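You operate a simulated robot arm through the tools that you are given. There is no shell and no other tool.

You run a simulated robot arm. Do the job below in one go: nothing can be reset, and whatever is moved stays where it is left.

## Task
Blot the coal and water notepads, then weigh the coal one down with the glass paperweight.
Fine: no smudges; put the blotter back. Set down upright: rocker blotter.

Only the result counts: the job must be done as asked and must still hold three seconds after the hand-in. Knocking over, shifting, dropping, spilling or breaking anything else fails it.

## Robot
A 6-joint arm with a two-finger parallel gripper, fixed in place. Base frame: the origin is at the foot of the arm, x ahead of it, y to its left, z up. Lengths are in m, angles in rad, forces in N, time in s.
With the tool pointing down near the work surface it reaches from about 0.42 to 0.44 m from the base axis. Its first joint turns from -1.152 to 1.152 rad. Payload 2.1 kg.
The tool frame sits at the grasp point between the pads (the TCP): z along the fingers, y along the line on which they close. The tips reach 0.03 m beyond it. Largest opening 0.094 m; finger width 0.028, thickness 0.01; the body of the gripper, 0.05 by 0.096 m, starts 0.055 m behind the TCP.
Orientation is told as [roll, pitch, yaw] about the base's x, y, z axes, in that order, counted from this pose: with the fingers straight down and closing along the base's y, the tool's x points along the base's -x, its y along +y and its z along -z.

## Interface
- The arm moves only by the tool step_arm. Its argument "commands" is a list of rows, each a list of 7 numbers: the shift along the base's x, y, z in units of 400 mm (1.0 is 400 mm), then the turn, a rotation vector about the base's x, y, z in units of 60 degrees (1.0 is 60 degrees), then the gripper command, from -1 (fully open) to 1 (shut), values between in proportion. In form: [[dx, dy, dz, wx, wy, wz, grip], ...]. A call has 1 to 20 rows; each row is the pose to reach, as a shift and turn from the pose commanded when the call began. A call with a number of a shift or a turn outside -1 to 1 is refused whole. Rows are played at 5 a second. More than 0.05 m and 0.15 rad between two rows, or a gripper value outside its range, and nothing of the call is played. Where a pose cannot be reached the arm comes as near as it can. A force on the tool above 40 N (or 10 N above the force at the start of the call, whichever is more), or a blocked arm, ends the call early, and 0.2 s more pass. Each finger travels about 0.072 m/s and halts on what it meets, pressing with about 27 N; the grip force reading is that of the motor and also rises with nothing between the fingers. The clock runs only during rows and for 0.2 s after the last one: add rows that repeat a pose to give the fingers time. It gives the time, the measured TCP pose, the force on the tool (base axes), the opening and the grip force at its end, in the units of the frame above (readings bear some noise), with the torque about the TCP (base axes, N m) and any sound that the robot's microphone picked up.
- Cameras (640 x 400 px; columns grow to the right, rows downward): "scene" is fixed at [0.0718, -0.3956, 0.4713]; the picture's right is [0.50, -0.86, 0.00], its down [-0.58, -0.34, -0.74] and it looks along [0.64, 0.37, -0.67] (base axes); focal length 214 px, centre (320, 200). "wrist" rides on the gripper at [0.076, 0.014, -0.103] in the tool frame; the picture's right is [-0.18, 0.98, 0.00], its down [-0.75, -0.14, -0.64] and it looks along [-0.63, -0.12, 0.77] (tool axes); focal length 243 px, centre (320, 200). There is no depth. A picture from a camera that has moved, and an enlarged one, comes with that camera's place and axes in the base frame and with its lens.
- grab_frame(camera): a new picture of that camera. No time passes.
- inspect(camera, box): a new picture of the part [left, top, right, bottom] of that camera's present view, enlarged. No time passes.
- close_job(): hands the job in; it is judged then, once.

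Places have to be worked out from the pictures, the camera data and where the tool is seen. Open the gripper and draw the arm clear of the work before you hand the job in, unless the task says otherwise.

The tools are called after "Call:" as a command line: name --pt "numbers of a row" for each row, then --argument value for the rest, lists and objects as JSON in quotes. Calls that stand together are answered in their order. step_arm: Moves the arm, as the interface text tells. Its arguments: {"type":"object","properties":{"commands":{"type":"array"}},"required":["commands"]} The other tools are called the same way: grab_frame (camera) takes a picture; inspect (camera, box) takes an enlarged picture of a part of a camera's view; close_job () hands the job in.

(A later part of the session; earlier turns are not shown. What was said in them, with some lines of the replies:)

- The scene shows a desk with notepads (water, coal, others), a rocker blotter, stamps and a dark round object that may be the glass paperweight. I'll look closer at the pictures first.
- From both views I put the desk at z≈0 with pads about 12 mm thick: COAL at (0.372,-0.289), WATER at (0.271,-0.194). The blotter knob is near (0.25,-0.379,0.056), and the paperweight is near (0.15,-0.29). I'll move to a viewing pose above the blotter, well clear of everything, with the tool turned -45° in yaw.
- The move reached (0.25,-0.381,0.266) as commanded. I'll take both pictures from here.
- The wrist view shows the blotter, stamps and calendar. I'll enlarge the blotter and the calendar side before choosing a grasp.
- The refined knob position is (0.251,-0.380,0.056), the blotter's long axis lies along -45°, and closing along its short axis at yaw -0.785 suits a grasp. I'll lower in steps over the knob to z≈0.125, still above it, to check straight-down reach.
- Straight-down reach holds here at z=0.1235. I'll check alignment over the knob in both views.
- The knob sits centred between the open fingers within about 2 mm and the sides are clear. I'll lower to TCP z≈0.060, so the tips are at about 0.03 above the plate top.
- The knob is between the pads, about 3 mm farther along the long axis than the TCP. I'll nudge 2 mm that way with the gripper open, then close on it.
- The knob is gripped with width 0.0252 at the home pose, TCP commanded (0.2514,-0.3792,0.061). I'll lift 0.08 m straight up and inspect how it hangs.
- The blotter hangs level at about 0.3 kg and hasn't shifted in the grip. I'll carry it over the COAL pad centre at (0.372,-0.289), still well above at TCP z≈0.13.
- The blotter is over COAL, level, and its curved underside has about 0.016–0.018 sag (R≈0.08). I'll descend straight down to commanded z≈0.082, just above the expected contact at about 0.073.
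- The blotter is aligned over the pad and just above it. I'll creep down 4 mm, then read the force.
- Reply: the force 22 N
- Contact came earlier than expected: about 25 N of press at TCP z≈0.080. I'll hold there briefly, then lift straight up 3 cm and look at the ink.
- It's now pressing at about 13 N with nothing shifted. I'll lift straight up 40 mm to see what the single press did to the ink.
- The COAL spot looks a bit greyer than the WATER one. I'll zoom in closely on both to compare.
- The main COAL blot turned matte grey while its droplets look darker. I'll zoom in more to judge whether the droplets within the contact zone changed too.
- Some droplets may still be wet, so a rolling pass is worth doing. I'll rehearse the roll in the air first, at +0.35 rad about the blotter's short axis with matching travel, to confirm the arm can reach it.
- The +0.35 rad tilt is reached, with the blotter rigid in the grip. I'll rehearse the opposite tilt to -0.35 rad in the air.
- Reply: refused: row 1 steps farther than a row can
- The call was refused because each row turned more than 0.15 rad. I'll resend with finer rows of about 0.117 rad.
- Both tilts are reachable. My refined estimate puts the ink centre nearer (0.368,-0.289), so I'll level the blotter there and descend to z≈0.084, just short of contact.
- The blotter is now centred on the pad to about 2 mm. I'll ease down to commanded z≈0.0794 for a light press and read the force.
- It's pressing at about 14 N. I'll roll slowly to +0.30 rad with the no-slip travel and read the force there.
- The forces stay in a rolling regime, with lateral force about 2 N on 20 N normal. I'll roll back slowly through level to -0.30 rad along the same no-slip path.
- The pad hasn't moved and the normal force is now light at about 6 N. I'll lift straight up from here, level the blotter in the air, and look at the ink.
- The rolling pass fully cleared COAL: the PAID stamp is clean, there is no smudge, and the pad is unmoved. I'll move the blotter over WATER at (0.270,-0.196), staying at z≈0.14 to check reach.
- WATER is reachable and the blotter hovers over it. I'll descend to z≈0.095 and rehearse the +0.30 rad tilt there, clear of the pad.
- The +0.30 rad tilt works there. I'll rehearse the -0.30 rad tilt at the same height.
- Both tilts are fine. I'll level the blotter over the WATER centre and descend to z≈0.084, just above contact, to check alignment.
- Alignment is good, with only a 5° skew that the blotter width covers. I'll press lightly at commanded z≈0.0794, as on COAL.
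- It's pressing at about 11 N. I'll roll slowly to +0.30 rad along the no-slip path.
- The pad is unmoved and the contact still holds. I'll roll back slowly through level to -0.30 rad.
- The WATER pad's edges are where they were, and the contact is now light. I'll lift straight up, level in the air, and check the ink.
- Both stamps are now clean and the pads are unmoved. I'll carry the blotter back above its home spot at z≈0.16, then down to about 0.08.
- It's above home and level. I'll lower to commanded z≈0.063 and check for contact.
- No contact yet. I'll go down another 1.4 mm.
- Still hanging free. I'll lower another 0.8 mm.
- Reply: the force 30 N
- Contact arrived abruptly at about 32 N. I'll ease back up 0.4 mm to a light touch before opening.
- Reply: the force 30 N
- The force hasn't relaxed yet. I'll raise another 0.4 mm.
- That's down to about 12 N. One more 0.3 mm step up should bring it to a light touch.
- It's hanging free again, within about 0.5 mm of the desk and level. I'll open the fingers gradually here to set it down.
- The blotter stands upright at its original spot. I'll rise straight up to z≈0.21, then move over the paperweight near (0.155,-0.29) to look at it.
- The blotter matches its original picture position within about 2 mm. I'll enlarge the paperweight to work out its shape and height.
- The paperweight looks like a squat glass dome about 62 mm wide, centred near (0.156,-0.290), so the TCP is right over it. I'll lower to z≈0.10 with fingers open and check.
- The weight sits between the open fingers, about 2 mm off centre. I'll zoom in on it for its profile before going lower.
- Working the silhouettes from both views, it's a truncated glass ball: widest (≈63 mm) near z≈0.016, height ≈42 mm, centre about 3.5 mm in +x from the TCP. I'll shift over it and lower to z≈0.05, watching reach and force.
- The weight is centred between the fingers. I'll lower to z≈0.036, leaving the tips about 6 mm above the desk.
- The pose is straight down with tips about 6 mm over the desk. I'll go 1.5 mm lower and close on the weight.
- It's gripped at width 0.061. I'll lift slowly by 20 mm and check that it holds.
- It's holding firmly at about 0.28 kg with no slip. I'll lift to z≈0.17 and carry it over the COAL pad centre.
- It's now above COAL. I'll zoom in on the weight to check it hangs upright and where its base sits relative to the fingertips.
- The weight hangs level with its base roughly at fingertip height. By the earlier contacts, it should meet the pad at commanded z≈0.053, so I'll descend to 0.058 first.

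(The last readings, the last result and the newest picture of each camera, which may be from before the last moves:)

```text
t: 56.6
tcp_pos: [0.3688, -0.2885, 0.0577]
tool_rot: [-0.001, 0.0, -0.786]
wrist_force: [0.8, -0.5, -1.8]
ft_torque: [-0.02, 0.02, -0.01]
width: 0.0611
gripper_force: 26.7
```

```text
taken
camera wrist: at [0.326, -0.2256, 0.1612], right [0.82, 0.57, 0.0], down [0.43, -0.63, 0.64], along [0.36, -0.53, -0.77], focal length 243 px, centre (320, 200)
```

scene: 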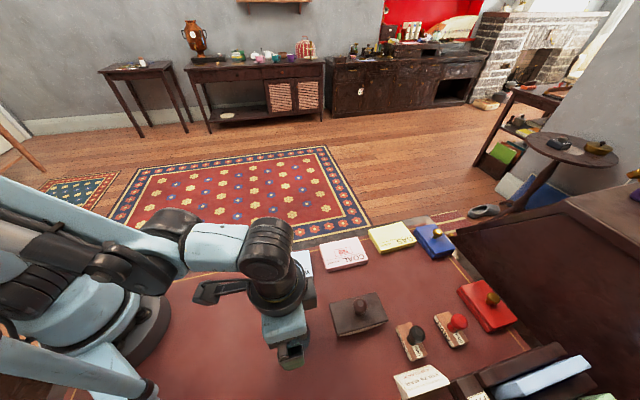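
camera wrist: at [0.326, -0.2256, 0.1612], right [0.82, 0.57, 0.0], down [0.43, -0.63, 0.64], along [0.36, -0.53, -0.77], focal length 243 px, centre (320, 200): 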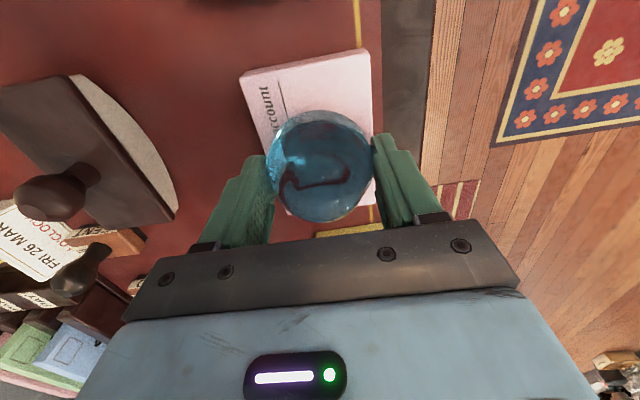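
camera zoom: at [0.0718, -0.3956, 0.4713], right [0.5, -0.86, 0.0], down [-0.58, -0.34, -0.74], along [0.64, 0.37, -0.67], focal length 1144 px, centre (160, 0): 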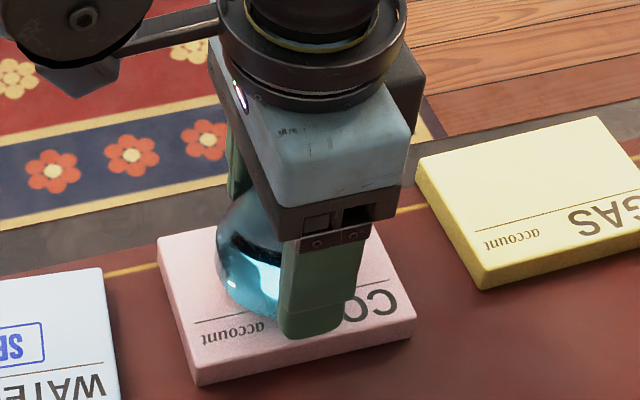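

It's a few millimetres above the pad centre. I'll lower 2.4 mm more and read the force.

Call:
step_arm --pt "0 0 -0.003 0 0 0 1" --pt "0 0 -0.006 0 0 0 1" --pt "0 0 -0.006 0 0 0 1"

```text
t: 57.4
tcp_pos: [0.3688, -0.2901, 0.056]
tool_rot: [-0.002, 0.0, -0.786]
wrist_force: [0.2, -0.2, -2.8]
ft_torque: [0.01, -0.04, -0.01]
width: 0.0609
gripper_force: 26.6
```

No contact yet. I'll lower another 1 mm.

Call:
step_arm --pt "0 0 -0.0013 0 0 0 1" --pt "0 0 -0.0025 0 0 0 1" --pt "0 0 -0.0025 0 0 0 1"

```text
t: 58.2
tcp_pos: [0.3689, -0.2898, 0.0554]
tool_rot: [-0.003, 0.002, -0.785]
wrist_force: [0.5, 0.2, -3.4]
ft_torque: [0.0, -0.01, 0.01]
width: 0.0609
gripper_force: 26.7
```

Still free at commanded z≈0.0546. I'll go down another 0.8 mm.

Call:
step_arm --pt "0 0 -0.001 0 0 0 1" --pt "0 0 -0.002 0 0 0 1" --pt "0 0 -0.002 0 0 0 1"

```text
t: 59.0
tcp_pos: [0.3674, -0.2883, 0.0556]
tool_rot: [-0.002, -0.001, -0.787]
wrist_force: [-0.4, 0.3, -2.5]
ft_torque: [0.02, -0.03, -0.01]
width: 0.0612
gripper_force: 27.2
```

Still no contact at 0.0538. I'll take another 0.8 mm step.

Call:
step_arm --pt "0 0 -0.001 0 0 0 1" --pt "0 0 -0.002 0 0 0 1" --pt "0 0 -0.002 0 0 0 1"

```text
t: 59.8
tcp_pos: [0.368, -0.2877, 0.0537]
tool_rot: [-0.001, 0.001, -0.784]
wrist_force: [0.1, 0.4, -2.2]
ft_torque: [0.03, -0.01, 0.0]
width: 0.061
gripper_force: 27.4
```

Still hanging at 0.053. I'll step down 0.6 mm more.

Call:
step_arm --pt "0 0 -0.0008 0 0 0 1" --pt "0 0 -0.0015 0 0 0 1" --pt "0 0 -0.0015 0 0 0 1"

Call:
inspect --camera "scene" --box '[315, 225, 379, 265]'

```text
t: 60.6
tcp_pos: [0.3679, -0.2878, 0.0542]
tool_rot: [-0.002, 0.0, -0.786]
wrist_force: [-1.5, -0.1, 15.4]
ft_torque: [-0.01, 0.01, -0.02]
width: 0.0608
gripper_force: 26.4
```

```text
10.00 times, centred on (347, 245) of scene
camera zoom: at [0.0717, -0.3956, 0.4713], right [0.5, -0.86, 0.0], down [-0.58, -0.34, -0.74], along [0.64, 0.37, -0.67], focal length 2145 px, centre (50, -250)
```

zoom: 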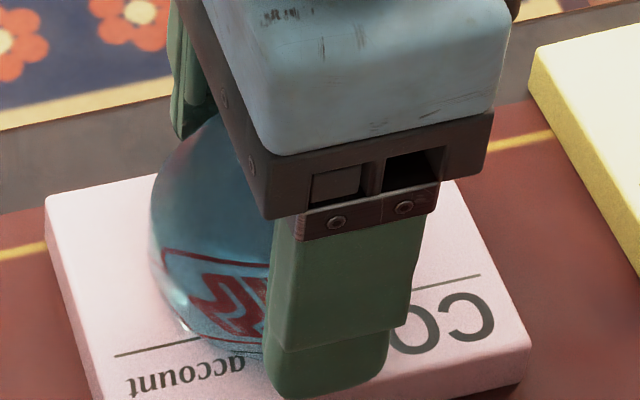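

Contact is made at about 18 N. I'll ease back 0.3 mm to a light touch before releasing.

Call:
step_arm --pt "0 0 0.0008 0 0 0 1" --pt "0 0 0.0008 0 0 0 1"

```text
t: 61.2
tcp_pos: [0.3673, -0.289, 0.0533]
tool_rot: [0.001, -0.001, -0.787]
wrist_force: [-1.1, 1.2, 2.7]
ft_torque: [0.03, 0.06, 0.0]
width: 0.0613
gripper_force: 27.0
```

Now it's a light touch of about 5 N. I'll open the fingers slowly in place.

Call:
step_arm --pt "0 0 0 0 0 0 -0.32" --pt "0 0 0 0 0 0 -0.38" --pt "0 0 0 0 0 0 -0.5" --pt "0 0 0 0 0 0 -0.7" --pt "0 0 0 0 0 0 -1" --pt "0 0 0 0 0 0 -1" --pt "0 0 0 0 0 0 -1"

Call:
grab_frame --camera "wrist"

Call:
inspect --camera "scene" --box '[290, 200, 410, 275]'

```text
t: 62.8
tcp_pos: [0.3674, -0.2888, 0.053]
tool_rot: [-0.002, 0.001, -0.785]
wrist_force: [-0.6, 0.4, -0.1]
ft_torque: [0.0, 0.01, 0.01]
width: 0.0942
gripper_force: 0.2
```

```text
taken
camera wrist: at [0.3253, -0.2249, 0.1565], right [0.83, 0.56, 0.0], down [0.43, -0.63, 0.64], along [0.36, -0.53, -0.77], focal length 243 px, centre (320, 200)
```

wrist: 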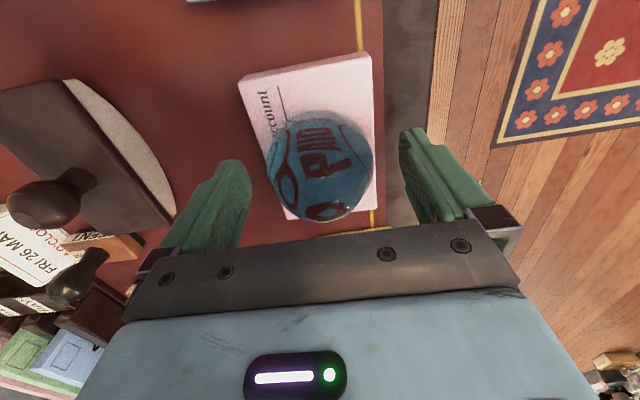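

```text
5.33 times, centred on (350, 238) of scene
camera zoom: at [0.0718, -0.3956, 0.4713], right [0.5, -0.86, 0.0], down [-0.58, -0.34, -0.74], along [0.64, 0.37, -0.67], focal length 1144 px, centre (160, 0)
```

zoom: 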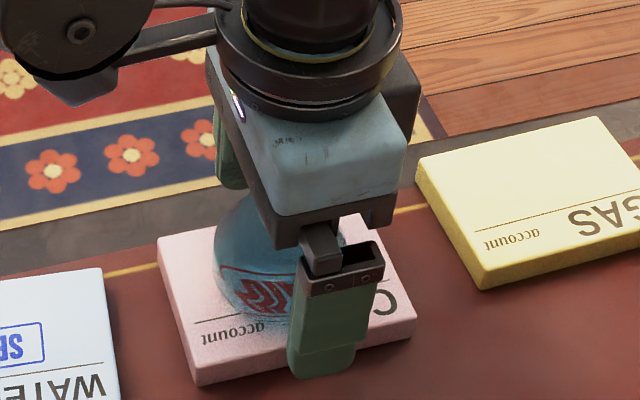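

The weight rests on the pad and the fingers are clear of it on both sides. I'll rise straight up to z≈0.25.

Call:
step_arm --pt "0 0 0.03 0 0 0 -1" --pt "0 0 0.09 0 0 0 -1" --pt "0 0 0.18 0 0 0 -1" --pt "0 0 0.28 0 0 0 -1" --pt "0 0 0.38 0 0 0 -1" --pt "0 0 0.5 0 0 0 -1" --pt "0 0 0.5 0 0 0 -1"

Call:
grab_frame --camera "scene"

Call:
inspect --camera "scene" --box '[260, 210, 420, 310]'

```text
t: 64.4
tcp_pos: [0.3641, -0.2891, 0.2566]
tool_rot: [-0.003, -0.002, -0.785]
wrist_force: [0.1, 0.3, -0.4]
ft_torque: [0.0, 0.02, 0.05]
width: 0.094
gripper_force: 0.1
```

```text
taken
```

scene: 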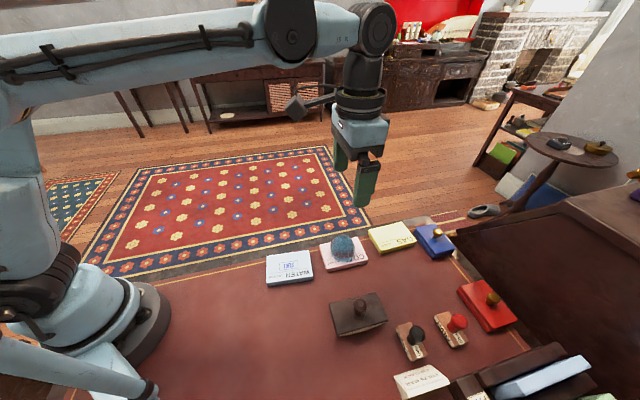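

```text
4.00 times, centred on (340, 260) of scene
camera zoom: at [0.0718, -0.3956, 0.4713], right [0.5, -0.86, 0.0], down [-0.58, -0.34, -0.74], along [0.64, 0.37, -0.67], focal length 858 px, centre (240, -40)
```

zoom: 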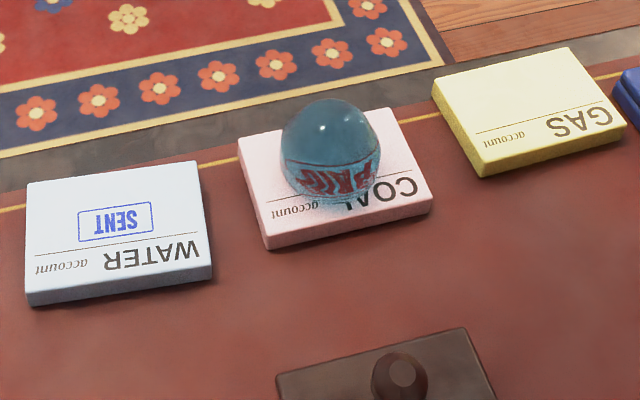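

The weight stands on COAL, and the pads and blotter match their original picture positions. I'll draw the arm up and back to about its start pose, then take a final look.

Call:
step_arm --pt "0 0 0.1 0 0 0 -1" --pt "-0.05 0.08 0.18 0 0 0.1 -1" --pt "-0.1 0.16 0.2 0 0 0.2 -1" --pt "-0.15 0.24 0.2 0 0 0.3 -1" --pt "-0.2 0.34 0.2 0 0 0.4 -1" --pt "-0.2 0.34 0.2 0 0 0.4 -1" --pt "-0.2 0.34 0.2 0 0 0.4 -1"

Call:
grab_frame --camera "scene"

Call:
inspect --camera "scene" --box '[250, 210, 410, 310]'

Call:
inspect --camera "scene" --box '[260, 270, 420, 370]'

Call:
grab_frame --camera "wrist"

```text
t: 66.0
tcp_pos: [0.2893, -0.1512, 0.3342]
tool_rot: [-0.002, 0.0, -0.365]
wrist_force: [-0.3, 0.1, 0.5]
ft_torque: [-0.02, -0.05, -0.01]
width: 0.0941
gripper_force: 0.0
```

```text
taken
```

scene: 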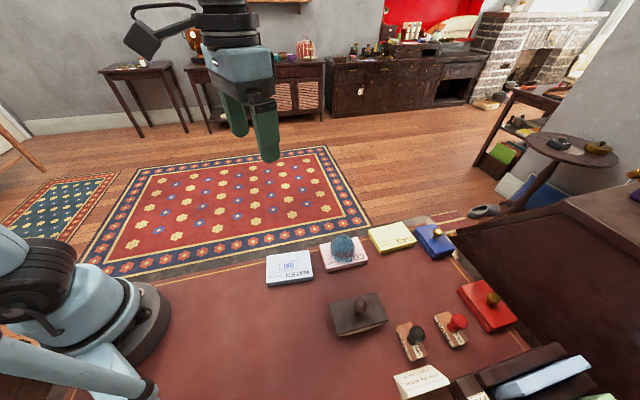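

```text
4.00 times, centred on (330, 260) of scene
camera zoom: at [0.0718, -0.3956, 0.4713], right [0.5, -0.86, 0.0], down [-0.58, -0.34, -0.74], along [0.64, 0.37, -0.67], focal length 858 px, centre (280, -40)
```

zoom: 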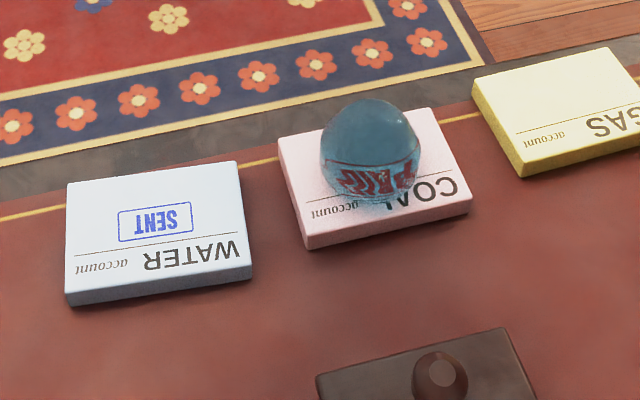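

```text
4.00 times, centred on (340, 320) of scene
camera zoom: at [0.0718, -0.3956, 0.4713], right [0.5, -0.86, 0.0], down [-0.58, -0.34, -0.74], along [0.64, 0.37, -0.67], focal length 858 px, centre (240, -280)
```

zoom: 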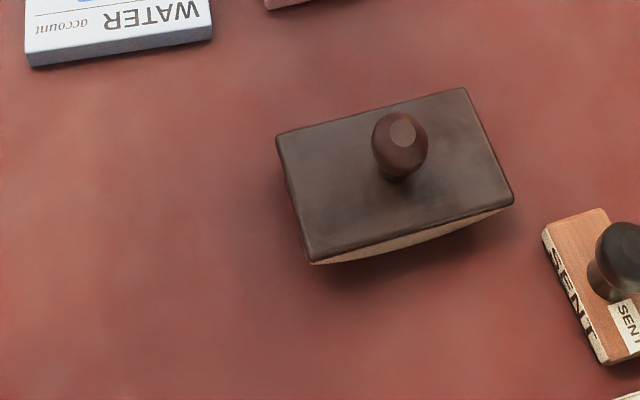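

```text
taken
camera wrist: at [0.2244, -0.1106, 0.4367], right [0.52, 0.85, 0.0], down [0.65, -0.4, 0.64], along [0.55, -0.34, -0.77], focal length 243 px, centre (320, 200)
```

wrist: 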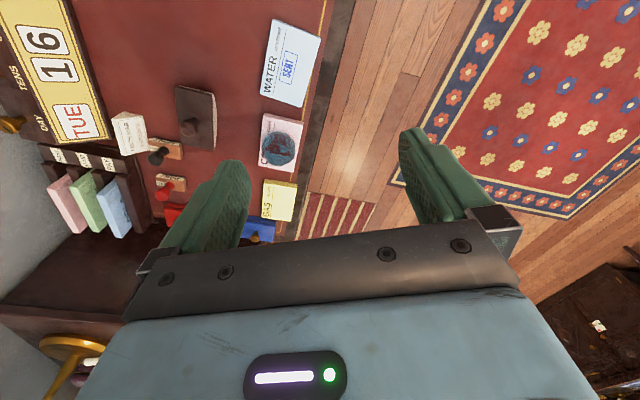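

Both pads are blotted clean with no smudges and the glass paperweight sits on COAL. The blotter is upright at its original spot, nothing else has moved, and the arm is clear with the gripper open. I'm handing the job in.

Call:
close_job

```text
The job is handed in.
```

The job is done and handed in; the hand-in returned no verdict.

- **Blotting:** I pressed and rolled the rocker blotter over the coal and water notepads. All the ink is gone from both, the PAID and SENT stamps are readable, and I could see no smudges.
- **Paperweight:** The glass paperweight sits near the centre of the coal pad, and nothing had shifted in the pictures about three seconds after I released it.
- **Blotter:** It is back upright at its original spot, within about 2 mm by the pictures. Setting it down briefly pressed it onto the desk at about 32 N. I eased off before letting go and saw no harm from it.
- **Everything else:** In the final pictures the pads and stamps are where they were. The gripper is open and the arm is drawn back near its start pose.
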